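You operate a simulated robot arm through the tools that you are given. There is no shell and no other tool. Be economical: measure what you need, move in short steps, check, and stop when the job is done.

Carry out the task below with a simulated robot arm. There is one attempt and no reset: what you move stays moved.

TASK
Nip up both packing nuts evenly till the drip reads 0 or 1, then grease the rudder gland.
Fine: stop short of TIGHT; rudder lock on while you work, off after; turn the grease cup handle till grease shows.
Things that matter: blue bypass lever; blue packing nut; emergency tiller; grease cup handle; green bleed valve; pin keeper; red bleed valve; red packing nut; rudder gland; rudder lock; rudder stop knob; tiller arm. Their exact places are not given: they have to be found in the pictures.

Only the result counts: the job must be done as asked and must still hold three seconds after the hand-in. Knocking over, shifting, dropping, spilling or breaking anything else fails it.

THE ROBOT
A 7-joint arm with a two-finger gripper on a trunk, on a base that drives. Base frame: it is fixed to the floor where the robot stands at the start and does not move with it; the origin is under the middle of the robot, x ahead of it, y to its left, z up; the surface under the hand at the start is at about z = 740. Lengths are in mm, angles in rad, forces in N, time in s.
With the tool pointing down near the work surface it reaches from about 380 to 800 mm from the robot's upright axis, wherever it stands. Its first joint turns from -2.496 to 2.496 rad. Places, roughly: blue bypass lever [800, -500, 800]; blue packing nut [800, 0, 800]; grease cup handle [700, 400, 1000]; green bleed valve [500, 300, 1000]; pin keeper [700, 0, 1000]; red bleed valve [500, 500, 1000]; red packing nut [800, 200, 800]; rudder gland [800, 100, 800]; rudder lock [500, 0, 900]; rudder stop knob [600, -200, 800]; tiller arm [800, 100, 900]. Payload 2.45 kg.
Tool frame: the origin (TCP) lies between the finger pads and is the grasp point; the fingertips stand 26 mm ahead of it; z points along the fingers, y is the line along which they close. The gripper opens to 96 mm. The gripper's body begins 69 mm behind the TCP.
Orientation is that of the tool frame in the base frame, as a unit quaternion [w, x, y, z]. With the fingers straight down and closing along the base's y, the tool's x points along the base's -x, its y along +y and its z along -z.

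THE INTERFACE
- The arm moves only by the tool servo_tool. Its argument "deltas" is a list that holds one entry, the list of rows, each a list of 7 numbers: the shift along the tool's x, y, z in mm, then the turn, a rotation vector about the tool's x, y, z in rad, then the finger opening in mm, from 0 to 96. In form: [[[x, y, z, rx, ry, rz, gripper], ...]]. A call has 1 to 20 rows; each row is the pose to reach, as a shift and turn from the pose commanded when the call began, along the tool's axes at that moment. A row lasts 0.2 s, in which the tool goes at most 50 mm and 0.15 rad; a call with a longer step from one row to the next is refused whole, and so is a gripper value outside its range. A pose out of reach is approached as far as the arm can. The call stops where the force on the tool passes 50 N (or 10 N more than at its start, if that is more) or the arm is blocked; 0.2 s more then pass. Each finger halts on what it meets, pressing with about 29 N; the grip force reading is that of the motor and also rises with nothing between the fingers. The clock runs only during rows and for 0.2 s after the last one: add rows that repeat a pose to give the fingers time. It gives the time, the measured TCP pose, the force on the tool (base axes), the opening and the grip force at its end, in the units of the frame above (readings bear some noise), with the torque about the TCP (base axes, N m) and any sound that the robot's microphone picked up.
- Cameras (640 x 400 px; columns grow to the right, rows downward): "scene" is now at [38.4, 156.6, 1532.6]; the picture's right is [-0.17, -0.98, 0.00], its down [-0.61, 0.11, -0.79] and it looks along [0.78, -0.14, -0.62] (base axes); focal length 276 px, centre (320, 200). "wrist" rides on the gripper at [82, 3, -98] in the tool frame; the picture's right is [-0.04, 1.00, 0.00], its down [-0.73, -0.03, -0.68] and it looks along [-0.68, -0.03, 0.73] (tool axes); focal length 256 px, centre (320, 200).
- get_image(camera): a new picture of that camera. No time passes.
- raise_lower(by): slides the trunk up (or, below 0, down) by that many mm; the arm and the scene camera ride with it, the base frame stays. It gives what a move gives, with no picture.
- base_move(legs): drives the robot by 1 to 6 legs, each [ahead, turn to the left] in mm and rad, along the robot's own axes; the way and the turn of a leg run together, so that a leg with both is an arc; at most 1500 mm and 3.142 rad a leg. The arm and the cameras ride along, it lands a little off, and it stops where it bumps. It gives what a move gives.
- pan_tilt(pan, tilt): turns the head with the scene camera to pan (to the left, within 2.705 rad either way) and tilt (down, from -0.506 to 1.204), counted from straight ahead of the robot. It gives what a move gives.
- probe_pixels(camera, pixels): for up to 12 pixels [column, row] of the newest picture of that camera ("zoom" is the newest enlarged one), the place [x, y, z] in the base frame of the surface seen there, good to about 3 mm, but the place of the scene camera against the robot may be out by one fixed shift of up to 18 mm in any direction. No time passes.
- enlarge(camera, box): a new picture of the part [left, top, right, bottom] of that camera's present view, enlarged. No time passes.
- finish_job(): hands the job in; it is judged then, once.

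Work in short steps. Measure before you move; look again where a grasp or a placing could have gone wrong, and mend it. You have 80 turns and 68 pictures in all, those below and enlarged ones among them. Open the gripper and draw the arm clear of the work before you hand the job in, unless the task says otherwise; then end with one line.

The tools are called after "Emit:" as name(argument=value, ...) on one line, values as JSON. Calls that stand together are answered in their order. servo_tool: Moves the arm, as the interface text tells. Its arguments: {"type":"object","properties":{"deltas":{"type":"array","items":{"type":"array","items":{"type":"array","items":{"type":"number"}}}}},"required":["deltas"]} The other tools are called the same way: raise_lower (by) slides the trunk up or down; base_move (legs) drives the base; pan_tilt (pan, tilt) turns the head that bears the scene camera; get_image (camera) takes a picture; probe_pixels (camera, pixels) gives the place of the surface under pixels of a picture; enlarge (camera, box) takes an enlarged picture of a part of a camera's view; finish_job () hands the job in.

At the start:

```text
time: 0.0
ee_pos: [468.3, 111.4, 1246.8]
orientation: [0.0, 0.0, 1.0, 0.001]
contact_force: [-0.8, 0.7, 0.6]
wrist_torque: [-0.03, 0.0, -0.02]
gripper_width: 95.8
grasp_force: 0.1
trunk travel left (down, up): [-575.0, 65.0]
robot x, y, heading: [1.2, -1.2, -0.001]
head pan, tilt: [-0.176, 0.663]
```

scene: 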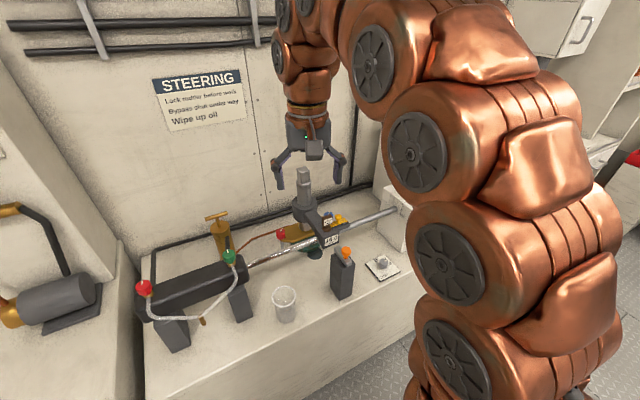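
wrist: 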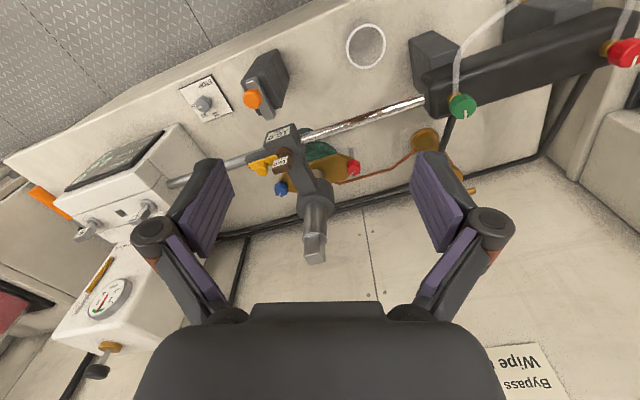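

The first pictures show the bench with the gland in the middle, around scene (310,230), and the sign around (200,100). I'll enlarge both for detail.

Emit:
enlarge(camera="scene", box=[130, 150, 430, 340])

Emit:
enlarge(camera="wrist", box=[170, 60, 490, 260])

Emit:
enlarge(camera="wrist", box=[0, 110, 260, 390])

Emit:
enlarge(camera="scene", box=[140, 60, 260, 135])

```text
2.11 times, centred on (280, 245) of scene
```

zoom: 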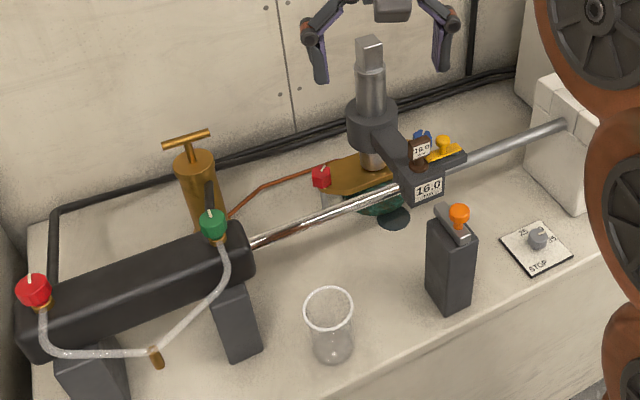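

```text
2.00 times, centred on (330, 160) of wrist
```

zoom: 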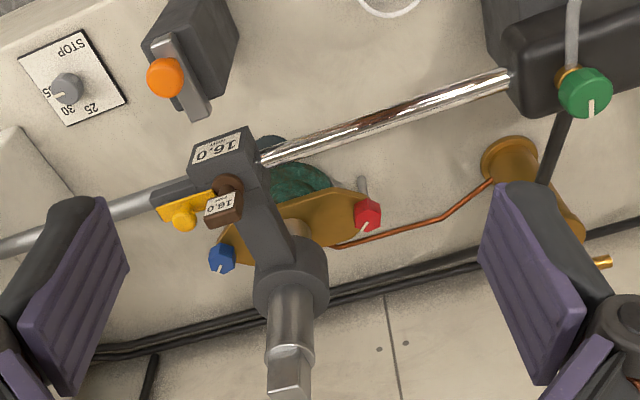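

```text
1.43 times, centred on (130, 250) of wrist
```

zoom: 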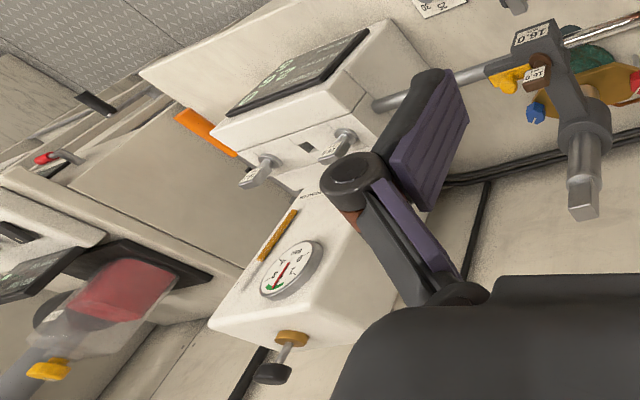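

```text
5.33 times, centred on (200, 98) of scene
```

zoom: 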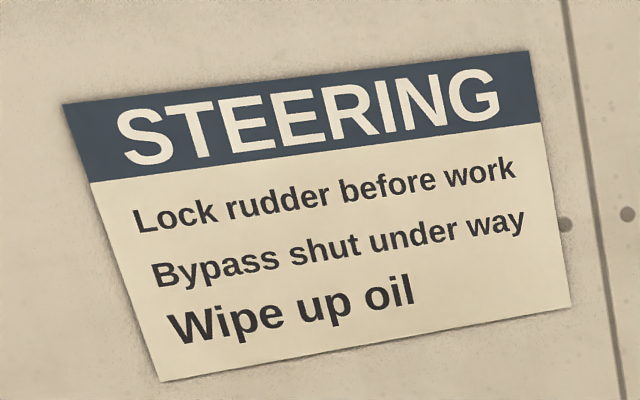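

The white console right of the bench has a tilted screen and two levers, and the scene camera can't see it past the arm. I'll pan right to read it.

Emit:
pan_tilt(pan=-0.75, tilt=0.7)

Emit:
get_image(camera="scene")

Emit:
enlarge(camera="wrist", box=[50, 110, 210, 210])

```text
time: 1.0
ee_pos: [466.9, 112.0, 1247.8]
orientation: [0.001, 0.001, 1.0, -0.001]
contact_force: [-0.1, -0.5, -0.6]
wrist_torque: [0.0, 0.01, -0.02]
gripper_width: 96.0
grasp_force: 0.1
trunk travel left (down, up): [-575.0, 65.0]
robot x, y, heading: [1.1, 1.2, -0.002]
head pan, tilt: [-0.75, 0.7]
```

```text
61 pictures are left
```

scene: 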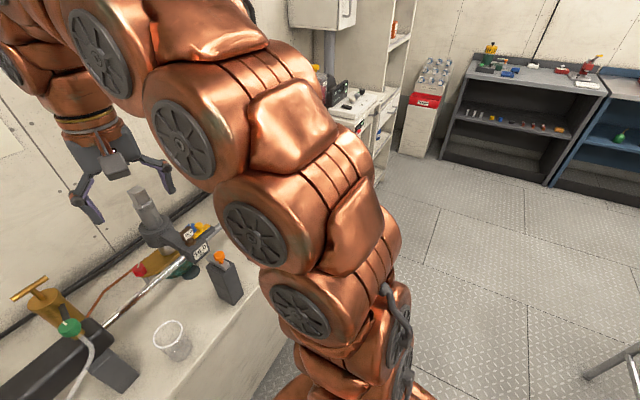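

```text
4.00 times, centred on (130, 160) of wrist
```

zoom: 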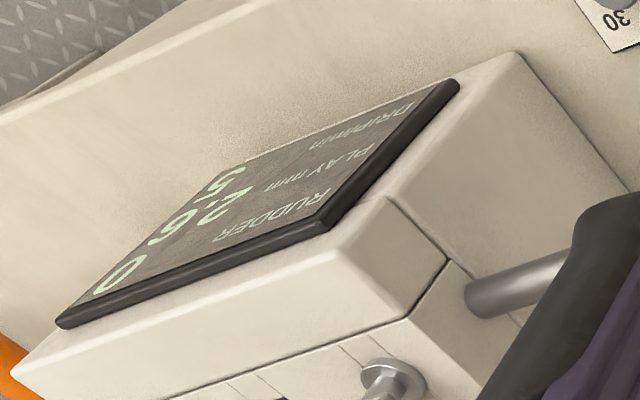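

The console screen reads DRIP 5, PLAY 2.6 and RUDDER 0. Now I'll take a fresh wrist picture and probe the lock, the nuts and the grease cup.

Emit:
get_image(camera="wrist")

Emit:
probe_pixels(camera="wrist", pixels=[[252, 98], [260, 80], [270, 112], [354, 167], [281, 189], [314, 245], [425, 138], [470, 191], [318, 150], [264, 168], [202, 103], [462, 104]])

Emit:
enlarge(camera="wrist", box=[230, 100, 390, 200])

Emit:
enlarge(camera="wrist", box=[180, 40, 300, 115])

```text
59 pictures are left
```

wrist: 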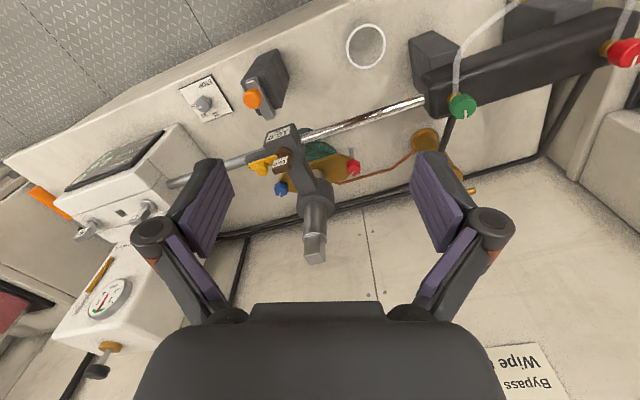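

```text
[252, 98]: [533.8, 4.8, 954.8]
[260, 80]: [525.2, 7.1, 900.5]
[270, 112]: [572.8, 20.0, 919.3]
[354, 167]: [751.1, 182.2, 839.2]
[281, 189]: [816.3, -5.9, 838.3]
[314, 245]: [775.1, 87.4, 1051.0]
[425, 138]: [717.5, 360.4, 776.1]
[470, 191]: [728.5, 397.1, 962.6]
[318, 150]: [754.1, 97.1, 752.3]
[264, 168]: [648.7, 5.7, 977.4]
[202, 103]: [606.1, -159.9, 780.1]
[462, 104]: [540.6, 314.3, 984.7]
```

```text
4.00 times, centred on (310, 150) of wrist
```

zoom: 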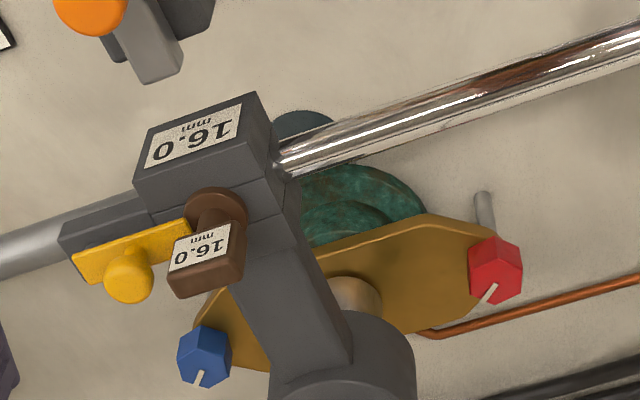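

```text
5.33 times, centred on (240, 78) of wrist
```

zoom: 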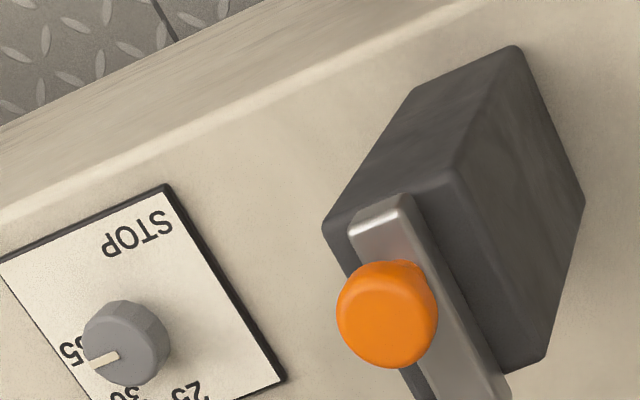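

The lock is a steel bar with an orange knob at about (534,5,955), on a post. I'll move the wrist camera nearer to see it and the markings.

Emit:
servo_tool(deltas=[[[5, -20, 33, 0, 0, 0, 96], [10, -40, 66, 0, 0, 0, 96], [15, -60, 99, 0, 0, 0, 96], [20, -80, 132, 0, 0, 0, 96], [25, -100, 160, 0, 0, 0, 96]]])

Emit:
get_image(camera="wrist")

Emit:
pan_tilt(pan=0.1, tilt=0.75)

Emit:
get_image(camera="scene")

```text
time: 2.2
ee_pos: [441.9, 9.6, 1087.5]
orientation: [0.0, 0.0, 1.0, 0.001]
contact_force: [-0.9, 0.4, -0.1]
wrist_torque: [-0.01, 0.01, 0.0]
gripper_width: 95.9
grasp_force: 0.1
trunk travel left (down, up): [-575.0, 65.0]
robot x, y, heading: [4.0, -3.0, -0.002]
head pan, tilt: [-0.75, 0.7]
```

```text
56 pictures are left
```

wrist: 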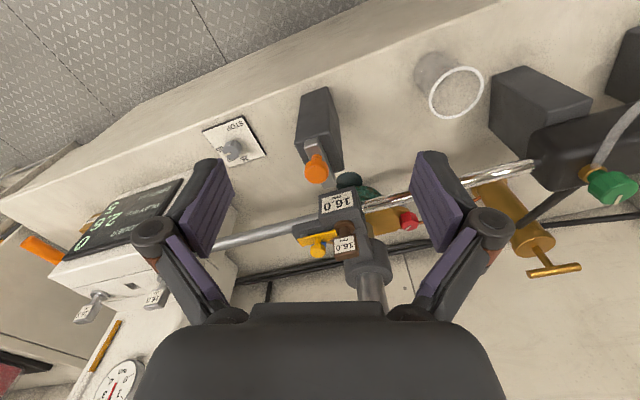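

```text
time: 3.4
ee_pos: [443.2, 10.6, 1087.5]
orientation: [0.001, 0.0, 1.0, 0.0]
contact_force: [1.0, -0.3, -0.3]
wrist_torque: [-0.01, 0.01, 0.01]
gripper_width: 96.2
grasp_force: 0.0
trunk travel left (down, up): [-575.0, 65.0]
robot x, y, heading: [2.0, -1.3, -0.002]
head pan, tilt: [0.099, 0.75]
```

```text
55 pictures are left
```

scene: 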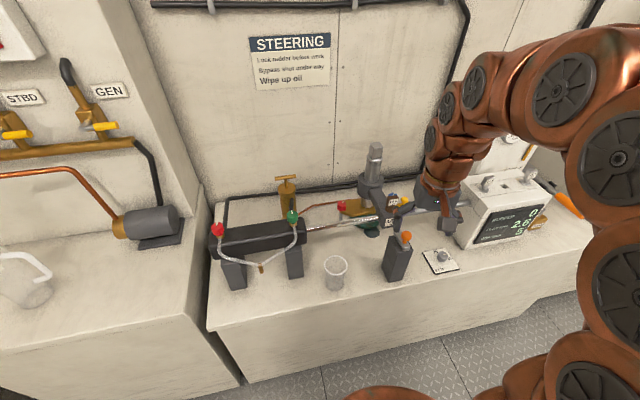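

Emit:
enlarge(camera="wrist", box=[260, 80, 440, 192])

Emit:
enlarge(camera="scene", box=[260, 140, 470, 280])

Emit:
probe_pixels(camera="wrist", pixels=[[316, 166], [316, 148], [312, 98], [337, 155], [554, 270], [578, 266], [530, 273], [533, 240], [410, 221], [370, 280], [345, 225], [318, 243]])

```text
3.56 times, centred on (350, 136) of wrist
```

zoom: 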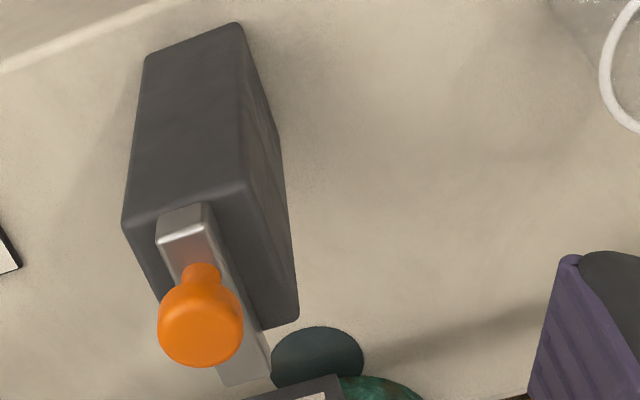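

```text
2.86 times, centred on (365, 210) of scene
```

zoom: 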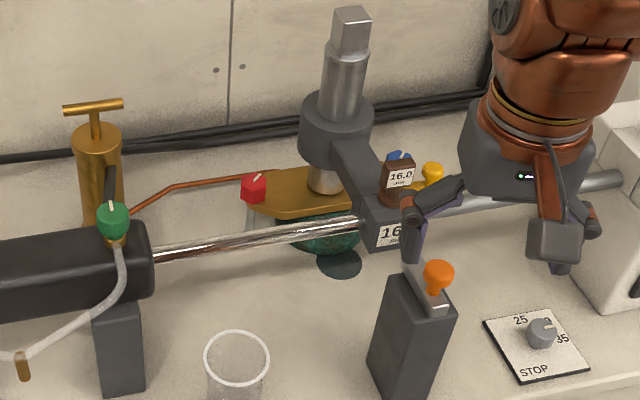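

```text
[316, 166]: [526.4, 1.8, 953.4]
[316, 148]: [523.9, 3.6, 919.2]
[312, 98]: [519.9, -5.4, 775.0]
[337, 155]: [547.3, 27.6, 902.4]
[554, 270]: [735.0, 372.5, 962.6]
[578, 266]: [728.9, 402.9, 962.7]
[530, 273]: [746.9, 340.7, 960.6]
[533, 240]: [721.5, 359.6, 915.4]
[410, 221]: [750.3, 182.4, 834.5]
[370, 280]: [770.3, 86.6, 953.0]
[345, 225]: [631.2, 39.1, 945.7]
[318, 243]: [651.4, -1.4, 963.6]
```

The lock looks like a sliding bolt aimed at the tiller. I'll probe the bar's two ends and the knob to get its axis.

Emit:
enlarge(camera="wrist", box=[290, 120, 354, 200])

Emit:
probe_pixels(camera="wrist", pixels=[[308, 143], [318, 140], [325, 168], [330, 185], [322, 187], [333, 178], [328, 172], [318, 155], [335, 205], [355, 203]])

```text
5.00 times, centred on (322, 160) of wrist
```

zoom: 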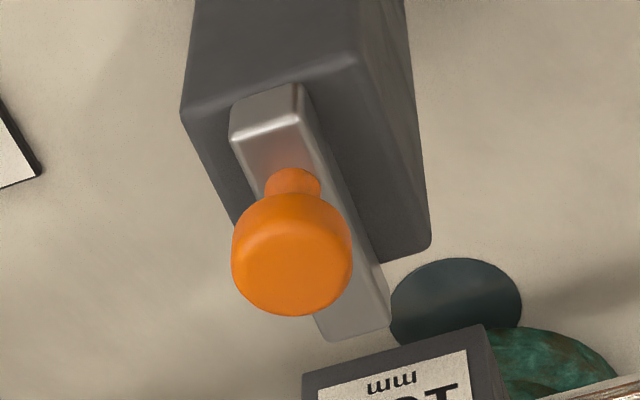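

```text
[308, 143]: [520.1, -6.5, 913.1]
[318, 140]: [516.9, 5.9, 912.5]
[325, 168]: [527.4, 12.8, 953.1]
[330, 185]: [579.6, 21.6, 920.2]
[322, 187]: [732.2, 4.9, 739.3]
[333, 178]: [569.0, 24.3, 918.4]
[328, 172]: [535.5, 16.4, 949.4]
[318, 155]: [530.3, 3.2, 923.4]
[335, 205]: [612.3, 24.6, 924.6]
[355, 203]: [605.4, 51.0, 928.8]
```

The bar's axis runs along about (0.966, 0.26), from (518,0) toward the tiller face at (609,38). I'll descend over the knob at (532,4), yawed by 0.26, and stop before closing.

Emit:
servo_tool(deltas=[[[-30, -2, 0, 0, 0, -0.13, 70], [-60, -4, 20, 0, 0, -0.26, 70], [-89, -6, 50, 0, 0, -0.26, 70], [-89, -6, 90, 0, 0, -0.26, 70], [-89, -6, 110, 0, 0, -0.26, 70]]])

Emit:
get_image(camera="wrist")

Emit:
get_image(camera="scene")

```text
time: 4.5
ee_pos: [531.7, 3.5, 977.0]
orientation: [0.0, -0.129, 0.992, 0.0]
contact_force: [0.1, -0.2, 0.2]
wrist_torque: [0.01, -0.01, 0.02]
gripper_width: 69.8
grasp_force: 0.0
trunk travel left (down, up): [-575.0, 65.0]
robot x, y, heading: [2.9, 2.2, 0.003]
head pan, tilt: [0.099, 0.75]
```

```text
51 pictures are left
```

wrist: 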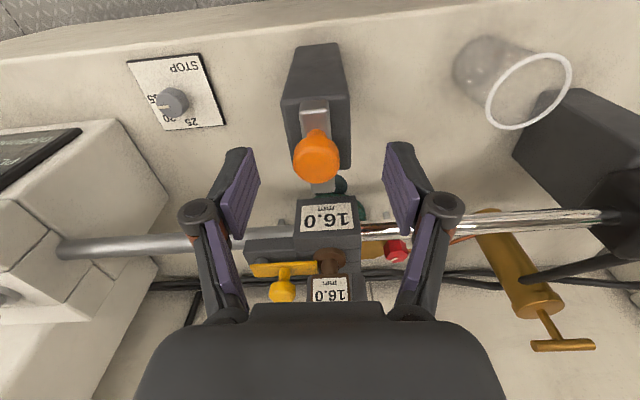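

```text
50 pictures are left
```

scene: 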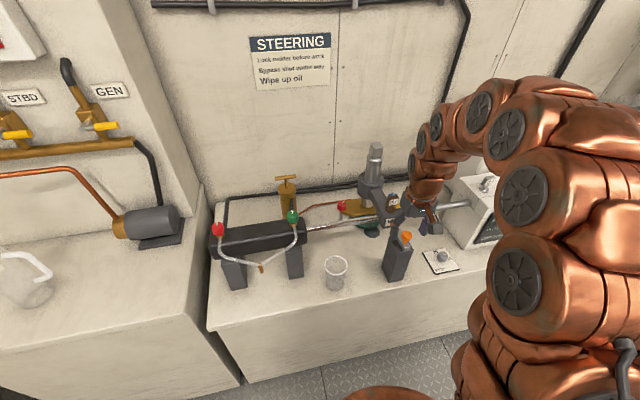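

Wrist geometry puts the knob at (316,157) right under the TCP, but the scene view looks offset. I'll enlarge the scene view to check before descending.

Emit:
enlarge(camera="scene", box=[350, 170, 500, 290])

Emit:
probe_pixels(camera="wrist", pixels=[[316, 157], [316, 140], [300, 160], [333, 160], [327, 208], [315, 115]])

```text
3.33 times, centred on (425, 230) of scene
```

zoom: 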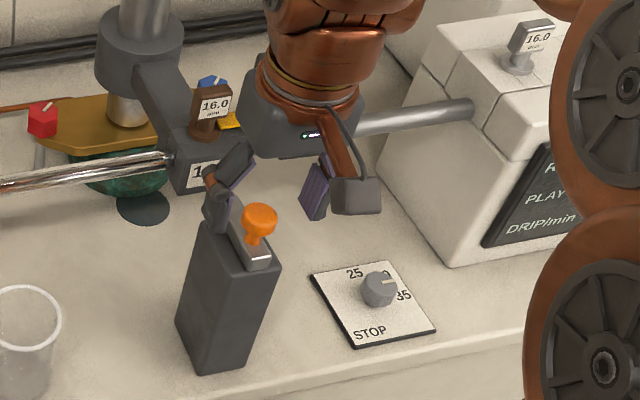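

```text
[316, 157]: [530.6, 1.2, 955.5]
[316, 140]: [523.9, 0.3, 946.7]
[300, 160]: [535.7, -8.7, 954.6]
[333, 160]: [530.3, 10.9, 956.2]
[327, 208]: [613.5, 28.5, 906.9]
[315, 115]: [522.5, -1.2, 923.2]
```

The fingers straddle the knob correctly. I'll descend 27 mm and close.

Emit:
servo_tool(deltas=[[[0, -1.5, 15, 0, 0, 0, 70], [0, -1.5, 27, 0, 0, 0, 60], [0, -1.5, 27, 0, 0, 0, 40], [0, -1.5, 27, 0, 0, 0, 20], [0, -1.5, 27, 0, 0, 0, 15], [0, -1.5, 27, 0, 0, 0, 15]]])

```text
time: 6.0
ee_pos: [531.7, 1.2, 951.1]
orientation: [0.0, -0.129, 0.992, 0.001]
contact_force: [5.4, -10.6, 0.7]
wrist_torque: [-0.1, -0.11, -0.13]
gripper_width: 25.7
grasp_force: 43.5
trunk travel left (down, up): [-575.0, 65.0]
robot x, y, heading: [-4.0, -0.3, 0.003]
head pan, tilt: [0.099, 0.75]
```

It holds the knob at 25.7 mm. I'll push it along the bar toward the tiller in small steps.

Emit:
servo_tool(deltas=[[[-4, 1, 0, 0, 0, 0, 15], [-8, 1, 0, 0, 0, 0, 15], [-12, 1, 0, 0, 0, 0, 15], [-16, 1, 0, 0, 0, 0, 15], [-20, 1, 0, 0, 0, 0, 15], [-24, 1, 0, 0, 0, 0, 15], [-28, 1, 0, 0, 0, 0, 15], [-32, 1, 0, 0, 0, 0, 15]]])

Emit:
get_image(camera="wrist")

```text
time: 7.8
ee_pos: [561.3, 11.8, 950.5]
orientation: [-0.001, -0.13, 0.992, 0.001]
contact_force: [-2.5, -21.3, 0.8]
wrist_torque: [-0.02, -0.55, -0.16]
gripper_width: 25.9
grasp_force: 44.8
trunk travel left (down, up): [-575.0, 65.0]
robot x, y, heading: [3.2, -1.4, 0.005]
head pan, tilt: [0.099, 0.75]
```

```text
48 pictures are left
```

wrist: 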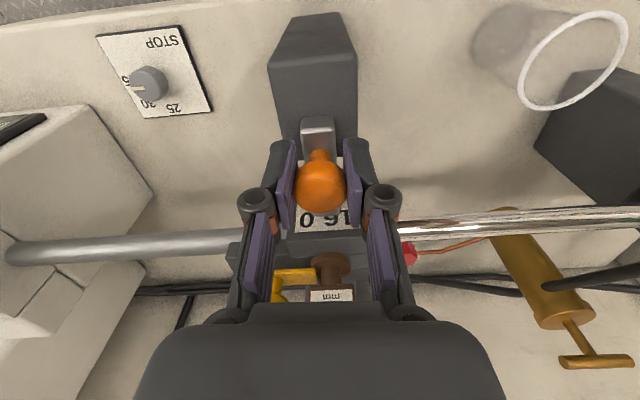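

The bolt slides, with a 21 N side force in -y. I'll ease sideways and keep going until it meets its end.

Emit:
servo_tool(deltas=[[[0, -2, 0, 0, 0, 0, 15], [-4, -2, 0, 0, 0, 0, 15], [-8, -2, 0, 0, 0, 0, 15], [-12, -2, 0, 0, 0, 0, 15], [-16, -2, 0, 0, 0, 0, 15], [-20, -2, 0, 0, 0, 0, 15], [-24, -2, 0, 0, 0, 0, 15]]])

Emit:
get_image(camera="wrist")

```text
time: 9.3
ee_pos: [587.2, 16.8, 951.2]
orientation: [0.001, -0.129, 0.992, 0.0]
contact_force: [-0.6, -0.2, -0.3]
wrist_torque: [0.01, -0.02, 0.02]
gripper_width: 15.1
grasp_force: 0.1
trunk travel left (down, up): [-575.0, 65.0]
robot x, y, heading: [-1.3, -0.9, 0.004]
head pan, tilt: [0.099, 0.75]
```

```text
47 pictures are left
```

wrist: 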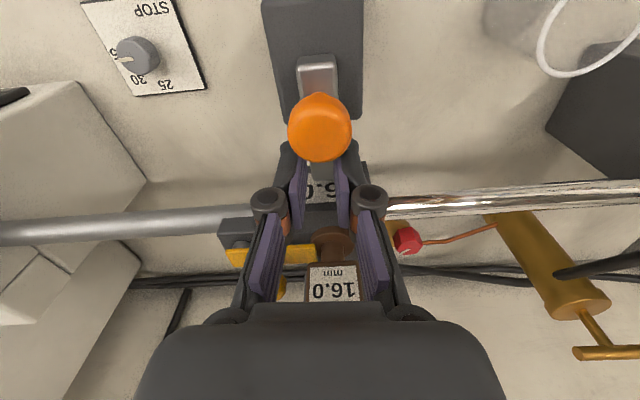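

The fingers slipped off at the stop, so the bolt is at its end. I'll lift clear, back off and look.

Emit:
servo_tool(deltas=[[[0, 0, -40, 0, 0, 0, 15], [0, 0, -80, 0, 0, 0, 30], [40, 0, -100, 0, 0, 0, 60], [85, 0, -115, 0, 0, 0, 96], [115, 0, -115, 0, 0, 0, 96]]])

Emit:
get_image(camera="wrist")

Emit:
enlarge(camera="scene", box=[350, 150, 550, 290])

```text
time: 10.6
ee_pos: [474.2, -11.8, 1065.6]
orientation: [0.0, -0.13, 0.992, 0.0]
contact_force: [-0.1, 0.7, 0.1]
wrist_torque: [0.01, 0.05, 0.02]
gripper_width: 95.5
grasp_force: 0.0
trunk travel left (down, up): [-575.0, 65.0]
robot x, y, heading: [-0.3, 2.3, -0.003]
head pan, tilt: [0.099, 0.75]
```

```text
46 pictures are left
```

wrist: 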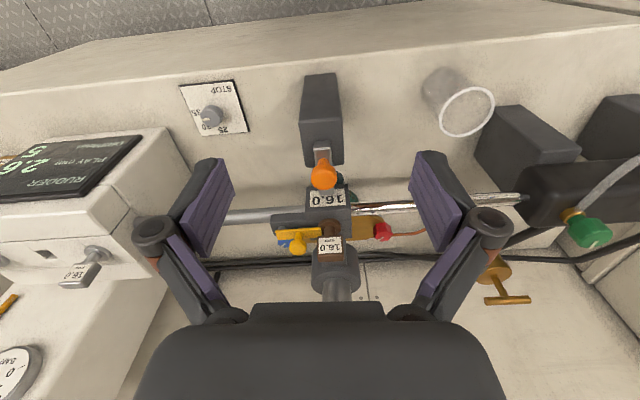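

```text
2.86 times, centred on (450, 220) of scene
```

zoom: 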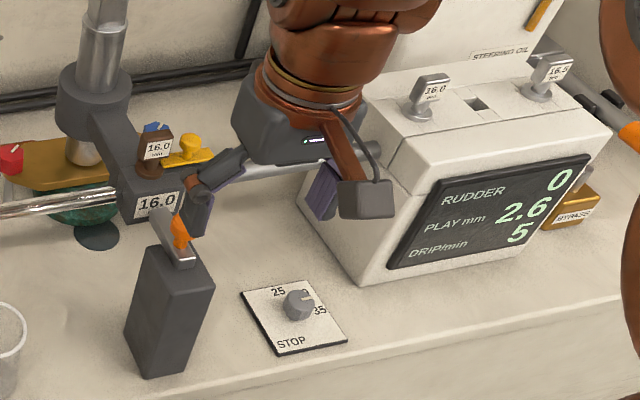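

The bolt now reaches the tiller face. I'll probe the knob and bar to confirm how far it travelled.

Emit:
probe_pixels(camera="wrist", pixels=[[322, 175], [322, 150], [322, 162], [333, 188], [383, 230], [284, 245], [337, 285], [332, 248], [296, 247], [326, 199]])

Emit:
enlarge(camera="wrist", box=[260, 120, 420, 300])

```text
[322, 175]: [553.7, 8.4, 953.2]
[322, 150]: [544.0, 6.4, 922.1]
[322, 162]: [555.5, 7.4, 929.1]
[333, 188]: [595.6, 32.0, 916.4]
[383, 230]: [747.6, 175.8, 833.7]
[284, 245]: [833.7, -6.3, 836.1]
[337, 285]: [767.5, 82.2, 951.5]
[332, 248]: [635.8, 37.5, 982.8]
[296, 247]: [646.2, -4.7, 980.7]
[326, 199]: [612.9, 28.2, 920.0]
```

```text
2.22 times, centred on (340, 210) of wrist
```

zoom: 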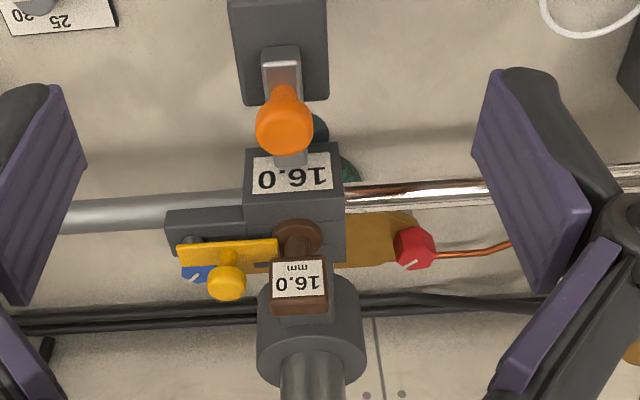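

The knob has moved about 28 mm. To check it's really home, I'll nudge it from behind with closed fingers.

Emit:
servo_tool(deltas=[[[-20, -1, 20, 0, 0, 0, 50], [-45, -1, 50, 0, 0, 0, 20], [-50, -1, 90, 0, 0, 0, 0], [-50, -1, 110, 0, 0, 0, 0], [-54, -1, 112, 0, 0, 0, 0], [-58, -1, 112, 0, 0, 0, 0], [-62, -1, 112, 0, 0, 0, 0], [-66, -1, 112, 0, 0, 0, 0], [-70, -1, 112, 0, 0, 0, 0], [-74, -1, 112, 0, 0, 0, 0]]])

```text
time: 12.8
ee_pos: [542.4, 4.4, 954.4]
orientation: [-0.004, -0.13, 0.992, 0.0]
contact_force: [-34.3, -8.2, -2.1]
wrist_torque: [-0.12, 0.47, 0.07]
gripper_width: 5.8
grasp_force: 29.0
trunk travel left (down, up): [-575.0, 65.0]
robot x, y, heading: [-0.9, -1.2, 0.002]
head pan, tilt: [0.099, 0.75]
```

It resists with 34 N. I'll push up to the force limit to tell an end stop from friction.

Emit:
servo_tool(deltas=[[[-2, 0, 0, 0, 0, 0, 0], [-4, 0, 0, 0, 0, 0, 0], [-6, 0, 0, 0, 0, 0, 0]]])

Emit:
get_image(camera="wrist")

```text
time: 13.2
ee_pos: [541.7, 4.5, 951.8]
orientation: [-0.008, -0.129, 0.992, 0.001]
contact_force: [-18.3, -5.7, 0.4]
wrist_torque: [-0.17, 0.16, 0.03]
gripper_width: 6.1
grasp_force: 28.4
trunk travel left (down, up): [-575.0, 65.0]
robot x, y, heading: [-2.6, -0.7, -0.001]
head pan, tilt: [0.099, 0.75]
stopped in row 2: the force on the tool passed its limit at 54 N (the readings are from after the stop); the commanded pose is now the measured one
```

```text
43 pictures are left
```

wrist: 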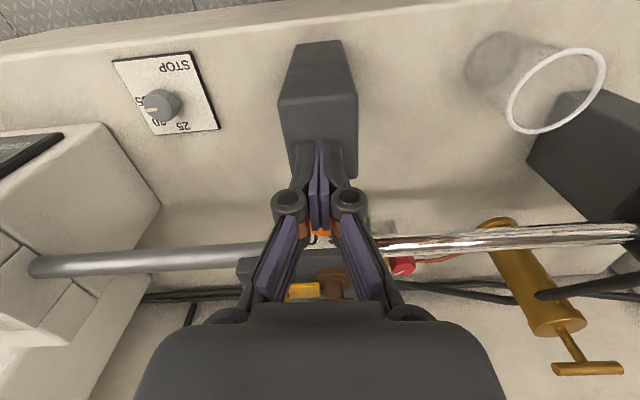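

The bolt is firmly blocked, so the lock is on. I'll back off and up, then shift toward the red nut for a closer view.

Emit:
servo_tool(deltas=[[[15, 0, 0, 0, 0, 0, 0], [20, 0, -40, 0, 0, 0, 0], [20, 30, -80, 0, 0, 0.13, 30], [0, 75, -100, 0, 0, 0.26, 60], [-20, 122, -100, 0, 0, 0.26, 80], [-40, 150, -90, 0, 0, 0.26, 80]]])

Emit:
get_image(camera="wrist")

Emit:
pan_tilt(pan=0.1, tilt=1.1)

Emit:
get_image(camera="scene")

```text
refused: row 4 steps farther than a row can; nothing moved
```

```text
42 pictures are left
```

wrist: 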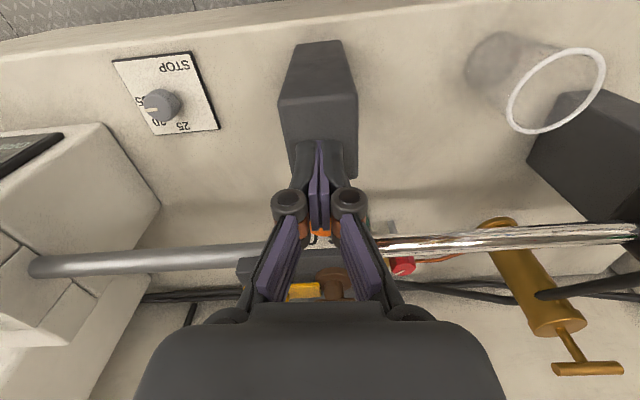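

```text
time: 14.0
ee_pos: [542.0, 3.8, 952.8]
orientation: [-0.006, -0.129, 0.992, 0.0]
contact_force: [-33.3, -7.6, -7.3]
wrist_torque: [-0.1, 0.42, 0.0]
gripper_width: 5.8
grasp_force: 29.2
trunk travel left (down, up): [-575.0, 65.0]
robot x, y, heading: [-0.6, 1.8, -0.002]
head pan, tilt: [0.099, 1.1]
```

```text
41 pictures are left
```

scene: 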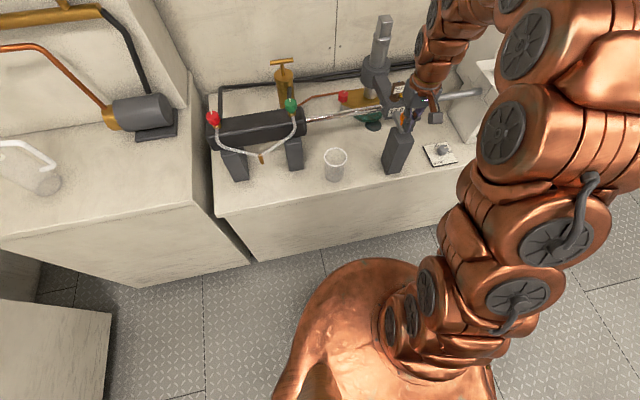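

A step was too long and the call was refused. I'll redo the retreat with shorter steps, and probe the robot's front edge and the bench foot to see how much room there is to drive ahead.

Emit:
servo_tool(deltas=[[[15, 0, 0, 0, 0, 0, 0], [20, 0, -40, 0, 0, 0, 0], [20, 25, -75, 0, 0, 0.13, 30], [5, 65, -90, 0, 0, 0.26, 60], [-15, 105, -95, 0, 0, 0.26, 80], [-40, 145, -90, 0, 0, 0.26, 80]]])

Emit:
get_image(camera="wrist")

Emit:
probe_pixels(camera="scene", pixels=[[380, 265], [350, 268], [320, 250], [350, 245], [400, 232], [350, 200], [320, 202], [345, 285], [400, 262]])

```text
time: 15.4
ee_pos: [545.3, 155.5, 1042.4]
orientation: [-0.006, -0.001, 1.0, -0.001]
contact_force: [-0.4, -1.2, -0.3]
wrist_torque: [0.02, 0.0, 0.03]
gripper_width: 79.8
grasp_force: 0.1
trunk travel left (down, up): [-575.0, 65.0]
robot x, y, heading: [-0.1, 1.6, 0.001]
head pan, tilt: [0.099, 1.1]
```

```text
40 pictures are left
```

wrist: 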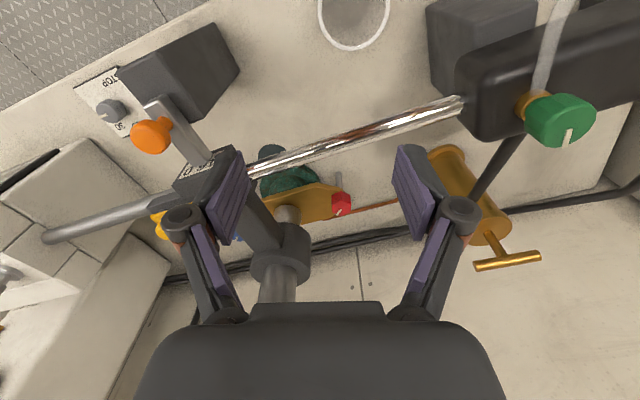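

```text
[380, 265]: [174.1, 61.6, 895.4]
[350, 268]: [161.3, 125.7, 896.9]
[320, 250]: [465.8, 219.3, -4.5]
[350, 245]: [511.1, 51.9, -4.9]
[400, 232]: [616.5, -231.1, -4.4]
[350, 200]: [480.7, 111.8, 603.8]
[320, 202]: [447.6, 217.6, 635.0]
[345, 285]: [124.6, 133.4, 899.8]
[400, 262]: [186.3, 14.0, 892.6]
```

The bench foot is at about x = 500 and the robot's front at about 180, so there's room. The nuts are near full reach, so I'll drive 90 mm ahead with the arm held high.

Emit:
servo_tool(deltas=[[[30, 0, -30, 0, 0, 0, 80], [60, 0, -60, 0, 0, 0, 80]]])

Emit:
base_move(legs=[[90, 0]])

Emit:
get_image(camera="wrist")

```text
time: 16.0
ee_pos: [488.6, 154.2, 1102.5]
orientation: [-0.006, 0.0, 1.0, -0.001]
contact_force: [-0.5, 1.1, -0.6]
wrist_torque: [-0.02, 0.06, -0.01]
gripper_width: 79.8
grasp_force: 0.1
trunk travel left (down, up): [-575.0, 65.0]
robot x, y, heading: [-1.5, -2.2, -0.0]
head pan, tilt: [0.099, 1.1]
```

```text
time: 17.1
ee_pos: [579.3, 154.4, 1102.5]
orientation: [-0.005, 0.0, 1.0, -0.001]
contact_force: [0.1, 0.6, 0.8]
wrist_torque: [-0.01, -0.04, 0.0]
gripper_width: 80.1
grasp_force: 0.1
trunk travel left (down, up): [-575.0, 65.0]
robot x, y, heading: [89.6, 0.6, 0.0]
head pan, tilt: [0.099, 1.1]
```

```text
39 pictures are left
```

wrist: 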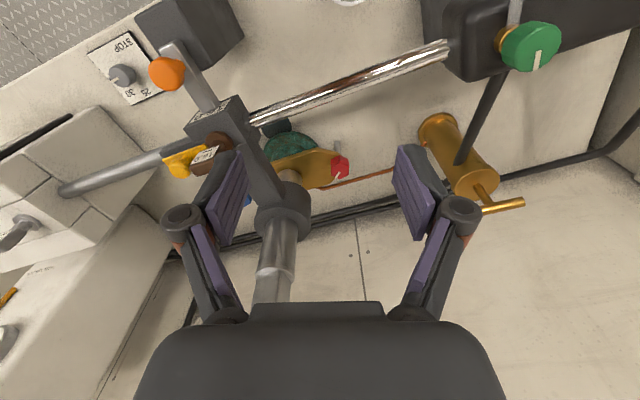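

The base is now at x = 90. I'll move nearer over the red nut for a detailed view.

Emit:
servo_tool(deltas=[[[-30, 12, 20, 0, 0, 0, 80], [-60, 24, 40, 0, 0, 0, 80], [-90, 35, 60, 0, 0, 0, 80]]])

Emit:
get_image(camera="wrist")

Emit:
enlarge(camera="wrist", box=[210, 100, 400, 240])

```text
time: 17.9
ee_pos: [668.3, 192.2, 1041.9]
orientation: [-0.005, -0.001, 1.0, -0.001]
contact_force: [-0.4, -0.3, -0.1]
wrist_torque: [0.02, -0.04, -0.05]
gripper_width: 79.8
grasp_force: 0.1
trunk travel left (down, up): [-575.0, 65.0]
robot x, y, heading: [87.5, 0.0, -0.001]
head pan, tilt: [0.099, 1.1]
```

```text
38 pictures are left
```

wrist: 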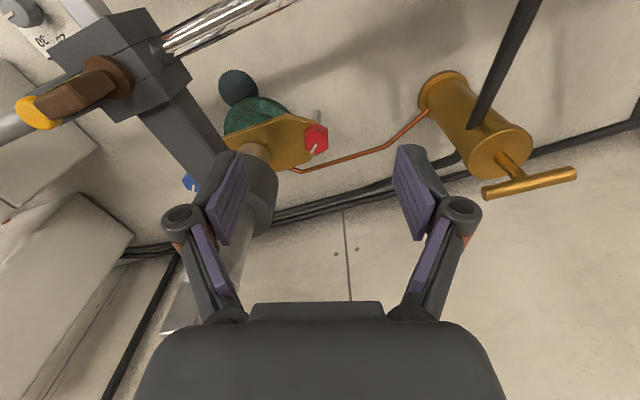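

```text
2.86 times, centred on (305, 170) of wrist
```

zoom: 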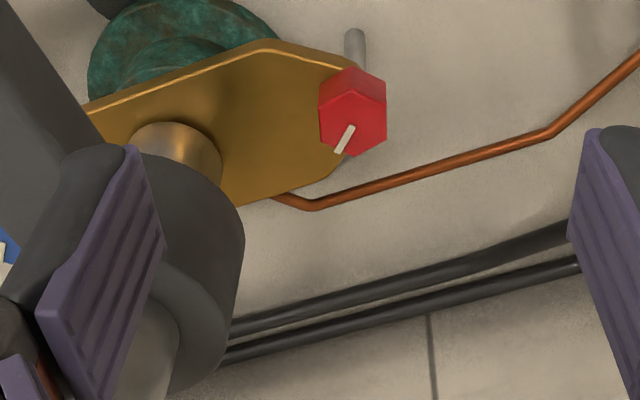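

Emit:
probe_pixels(camera="zoom", pixels=[[352, 120], [352, 85], [325, 100], [380, 100], [330, 80], [378, 82], [328, 140], [355, 152], [384, 140], [300, 90], [220, 230], [210, 140]])

Emit:
enlarge(camera="wrist", box=[297, 110, 337, 165])

Emit:
probe_pixels(camera="wrist", pixels=[[530, 182], [490, 190], [572, 174], [505, 165], [497, 150], [200, 35], [250, 10], [270, 200], [225, 130], [155, 60], [512, 157]])

```text
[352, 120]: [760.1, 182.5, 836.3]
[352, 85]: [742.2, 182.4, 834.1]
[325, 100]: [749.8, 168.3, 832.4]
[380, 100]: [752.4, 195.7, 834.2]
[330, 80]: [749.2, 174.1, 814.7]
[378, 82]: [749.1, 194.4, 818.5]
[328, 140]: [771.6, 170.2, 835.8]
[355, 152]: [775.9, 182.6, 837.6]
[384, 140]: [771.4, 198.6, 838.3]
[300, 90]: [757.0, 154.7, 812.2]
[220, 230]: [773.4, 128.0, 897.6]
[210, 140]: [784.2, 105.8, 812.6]
```

```text
7.27 times, centred on (317, 138) of wrist
```

zoom: 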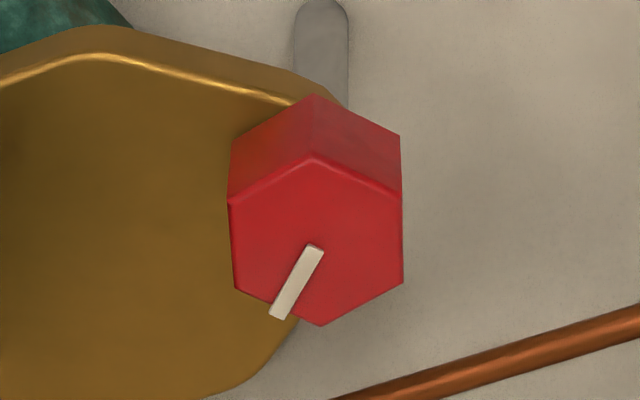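

```text
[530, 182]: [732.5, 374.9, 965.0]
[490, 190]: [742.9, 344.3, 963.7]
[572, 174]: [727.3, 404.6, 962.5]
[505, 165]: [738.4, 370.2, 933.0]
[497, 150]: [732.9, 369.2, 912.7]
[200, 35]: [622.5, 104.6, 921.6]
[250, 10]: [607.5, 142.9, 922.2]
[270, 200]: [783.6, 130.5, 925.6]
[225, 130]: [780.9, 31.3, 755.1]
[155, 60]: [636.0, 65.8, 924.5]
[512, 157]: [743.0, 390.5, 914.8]
```

The red nut is centred at about (759,183), with its top at 837 and flange at 812. Its flats are rotated about 7 degrees. I'll approach with the jaws closing near x, starting at +37 degrees, so a clockwise turn sweeps clear of the hub.

Emit:
servo_tool(deltas=[[[-15, 0, 0, 0, 0, 0.14, 60], [-30, 0, 0, 0, 0, 0.28, 60], [-45, -3, 0, 0, 0, 0.42, 60], [-60, -5, 0, 0, 0, 0.56, 60], [-75, -7, 10, 0, 0, 0.7, 60], [-91, -9, 30, 0, 0, 0.84, 60], [-91, -9, 70, 0, 0, 0.93, 60], [-91, -9, 110, 0, 0, 0.93, 60], [-91, -9, 145, 0, 0, 0.93, 60]]])

Emit:
get_image(camera="wrist")

```text
time: 19.9
ee_pos: [755.8, 179.5, 895.0]
orientation: [-0.004, 0.448, 0.894, -0.003]
contact_force: [-0.2, -0.1, -0.1]
wrist_torque: [0.0, 0.01, -0.03]
gripper_width: 59.9
grasp_force: 0.1
trunk travel left (down, up): [-575.0, 65.0]
robot x, y, heading: [94.0, -2.5, 0.004]
head pan, tilt: [0.099, 1.1]
```

```text
35 pictures are left
```

wrist: 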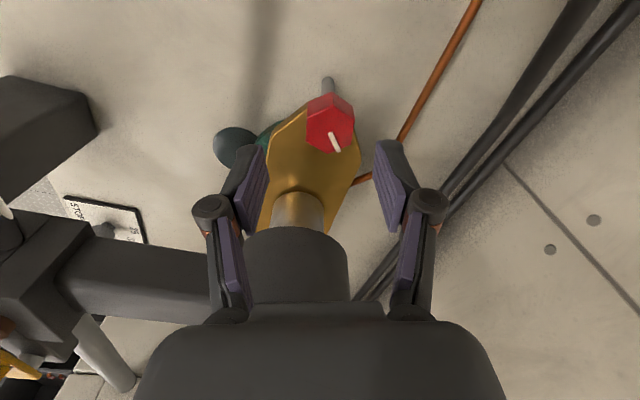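

The nut is at (330,125), slightly right of the jaw centre line. I'll enlarge and probe to refine centring and flat alignment.

Emit:
enlarge(camera="wrist", box=[280, 80, 380, 160])

Emit:
probe_pixels(camera="zoom", pixels=[[168, 220], [472, 212], [312, 130], [320, 250], [190, 325], [340, 370], [465, 310], [200, 150], [430, 150]])

```text
5.00 times, centred on (330, 120) of wrist
```

zoom: 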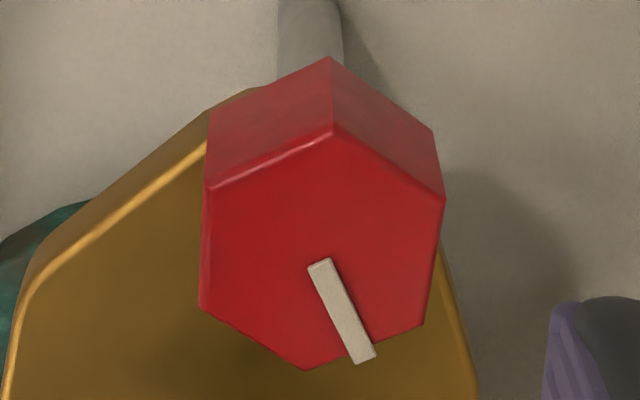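

```text
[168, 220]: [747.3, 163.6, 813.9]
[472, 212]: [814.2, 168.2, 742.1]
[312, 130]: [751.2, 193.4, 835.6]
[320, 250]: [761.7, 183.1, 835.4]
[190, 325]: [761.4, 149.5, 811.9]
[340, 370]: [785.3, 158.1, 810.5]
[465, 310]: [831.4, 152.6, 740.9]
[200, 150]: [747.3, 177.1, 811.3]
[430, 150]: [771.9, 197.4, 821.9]
```

The flats align with the jaws and the centre is about (761,184). I'll descend with a 6.5 mm side correction and grip.

Emit:
servo_tool(deltas=[[[1, 6.5, 0, 0, 0, 0, 60], [1, 6.5, 30, 0, 0, 0, 60], [1, 6.5, 53, 0, 0, 0, 60], [1, 6.5, 53, 0, 0, 0, 40], [1, 6.5, 53, 0, 0, 0, 22], [1, 6.5, 53, 0, 0, 0, 22], [1, 6.5, 53, 0, 0, 0, 22]]])

Emit:
pan_tilt(pan=-0.25, tilt=0.8)

Emit:
get_image(camera="scene")

Emit:
get_image(camera="wrist")

```text
time: 21.5
ee_pos: [759.6, 185.2, 841.8]
orientation: [-0.005, 0.448, 0.894, -0.004]
contact_force: [-6.0, -2.6, 0.4]
wrist_torque: [-0.41, 0.14, -0.02]
gripper_width: 36.0
grasp_force: 44.6
trunk travel left (down, up): [-575.0, 65.0]
robot x, y, heading: [89.6, -0.9, -0.002]
head pan, tilt: [0.099, 1.1]
```

```text
time: 22.3
ee_pos: [761.5, 184.3, 842.7]
orientation: [-0.005, 0.448, 0.894, -0.003]
contact_force: [-8.4, -4.4, -2.3]
wrist_torque: [-0.21, 0.12, -0.04]
gripper_width: 36.0
grasp_force: 44.9
trunk travel left (down, up): [-575.0, 65.0]
robot x, y, heading: [88.0, -3.6, -0.004]
head pan, tilt: [-0.25, 0.799]
```

```text
33 pictures are left
```

scene: 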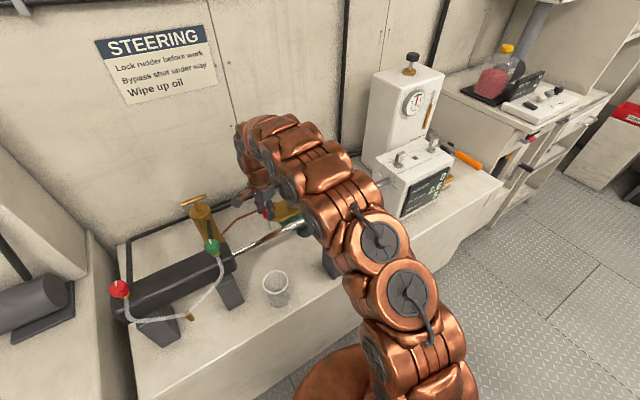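

```text
32 pictures are left
```

wrist: 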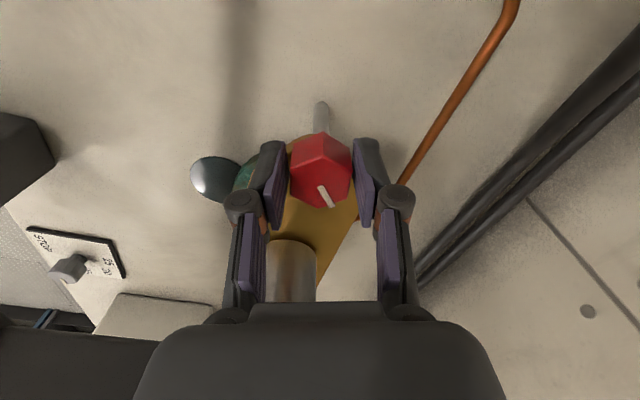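

The opening reads 36 mm, which could be a corner grip. I'll enlarge the wrist view, and the screen as well.

Emit:
enlarge(camera="wrist", box=[250, 120, 390, 230])

Emit:
enlarge(camera="scene", box=[390, 150, 470, 220])

```text
3.64 times, centred on (320, 175) of wrist
```

zoom: 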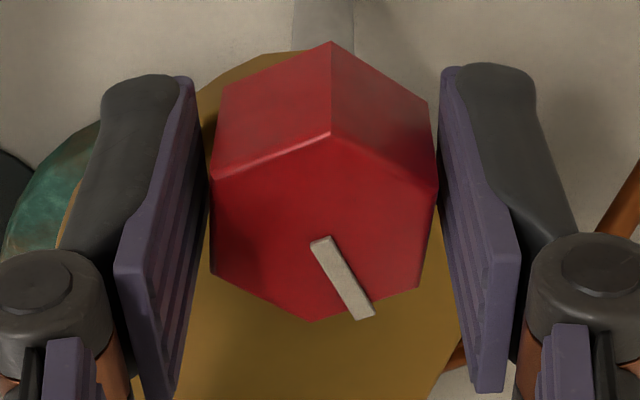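

```text
5.71 times, centred on (430, 185) of scene
```

zoom: 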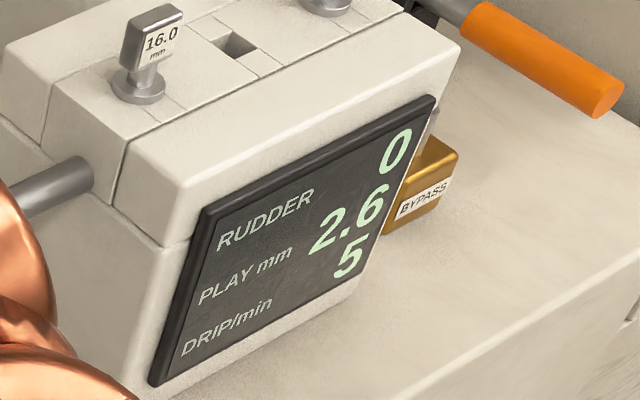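

The drip still reads 5 and the grip is slightly canted. I'll turn clockwise (+tool z) in small steps and watch the width, the torque and the screen.

Emit:
servo_tool(deltas=[[[0, 0, 0, 0, 0, 0.05, 22], [0, 0, 0, 0, 0, 0.1, 22], [0, 0, 0, 0, 0, 0.15, 22], [0, 0, 0, 0, 0, 0.2, 22], [0, 0, 0, 0, 0, 0.2, 22]]])

Emit:
enlarge(camera="wrist", box=[250, 120, 390, 230])

Emit:
enlarge(camera="scene", box=[390, 150, 470, 220])

```text
time: 23.5
ee_pos: [760.1, 186.4, 842.7]
orientation: [-0.004, 0.535, 0.845, -0.003]
contact_force: [-11.7, -0.6, -5.9]
wrist_torque: [0.76, 0.53, -0.03]
gripper_width: 36.2
grasp_force: 44.7
trunk travel left (down, up): [-575.0, 65.0]
robot x, y, heading: [86.5, -1.7, -0.003]
head pan, tilt: [-0.25, 0.799]
```

```text
3.64 times, centred on (320, 175) of wrist
```

zoom: 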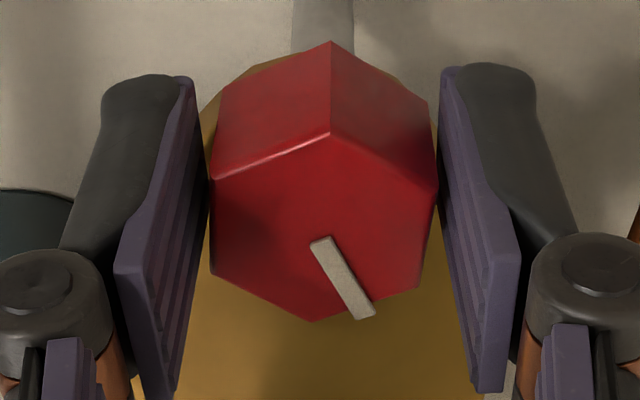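

```text
5.71 times, centred on (430, 185) of scene
```

zoom: 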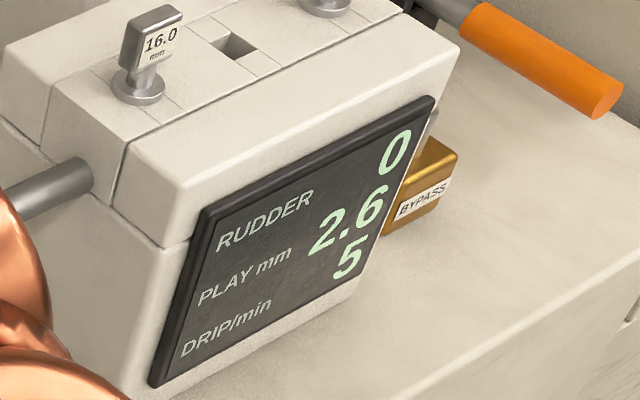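

The nut turned 0.2 rad with the jaws and the drip is still 5. I'll take it to 0.4 rad and check again before going to the blue nut.

Emit:
servo_tool(deltas=[[[0, 0, 0, 0, 0, 0.05, 22], [0, 0, 0, 0, 0, 0.1, 22], [0, 0, 0, 0, 0, 0.15, 22], [0, 0, 0, 0, 0, 0.2, 22], [0, 0, 0, 0, 0, 0.2, 22]]])

Emit:
enlarge(camera="scene", box=[390, 150, 470, 220])

```text
time: 24.7
ee_pos: [761.9, 186.9, 841.9]
orientation: [-0.004, 0.617, 0.787, -0.004]
contact_force: [-8.9, 6.4, -10.3]
wrist_torque: [1.01, 0.2, -0.06]
gripper_width: 36.5
grasp_force: 44.8
trunk travel left (down, up): [-575.0, 65.0]
robot x, y, heading: [89.5, 1.3, 0.001]
head pan, tilt: [-0.25, 0.799]
```

```text
5.71 times, centred on (430, 185) of scene
```

zoom: 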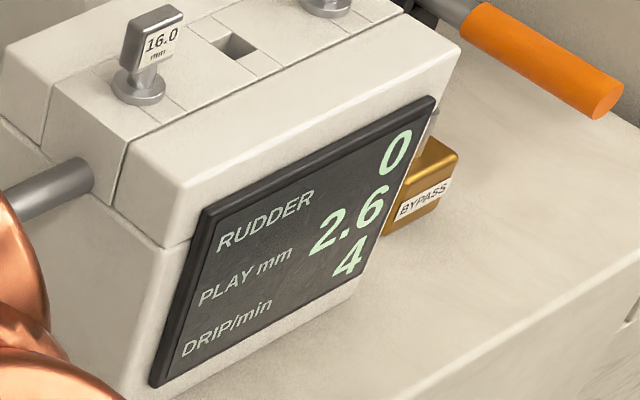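

Drip is 4 after 0.4 rad on red, so clockwise is tightening. I'll switch to blue to keep it even: open, lift, and swing back to yaw 0 clear of the hub.

Emit:
servo_tool(deltas=[[[0, 0, 0, 0, 0, 0, 50], [0, 0, 0, 0, 0, 0, 60], [0, 0, -40, 0, 0, 0, 60], [0, 0, -80, 0, 0, 0, 60], [0, 0, -120, 0, 0, 0, 60], [3, -10, -160, 0, 0, -0.14, 60], [6, -20, -195, 0, 0, -0.28, 60], [9, -35, -208, 0, 0, -0.42, 60], [12, -50, -208, 0, 0, -0.56, 60], [15, -65, -208, 0, 0, -0.7, 60], [18, -80, -208, 0, 0, -0.84, 60], [21, -90, -208, 0, 0, -0.98, 60], [24, -100, -208, 0, 0, -1.12, 60], [26, -107, -208, 0, 0, -1.26, 60], [26, -107, -208, 0, 0, -1.33, 60]]])

```text
time: 27.9
ee_pos: [653.8, 186.5, 1051.6]
orientation: [-0.005, -0.001, 1.0, -0.001]
contact_force: [-0.2, -0.5, 0.5]
wrist_torque: [0.03, -0.03, 0.0]
gripper_width: 60.0
grasp_force: 0.1
trunk travel left (down, up): [-575.0, 65.0]
robot x, y, heading: [89.8, 0.8, -0.002]
head pan, tilt: [-0.25, 0.799]
```

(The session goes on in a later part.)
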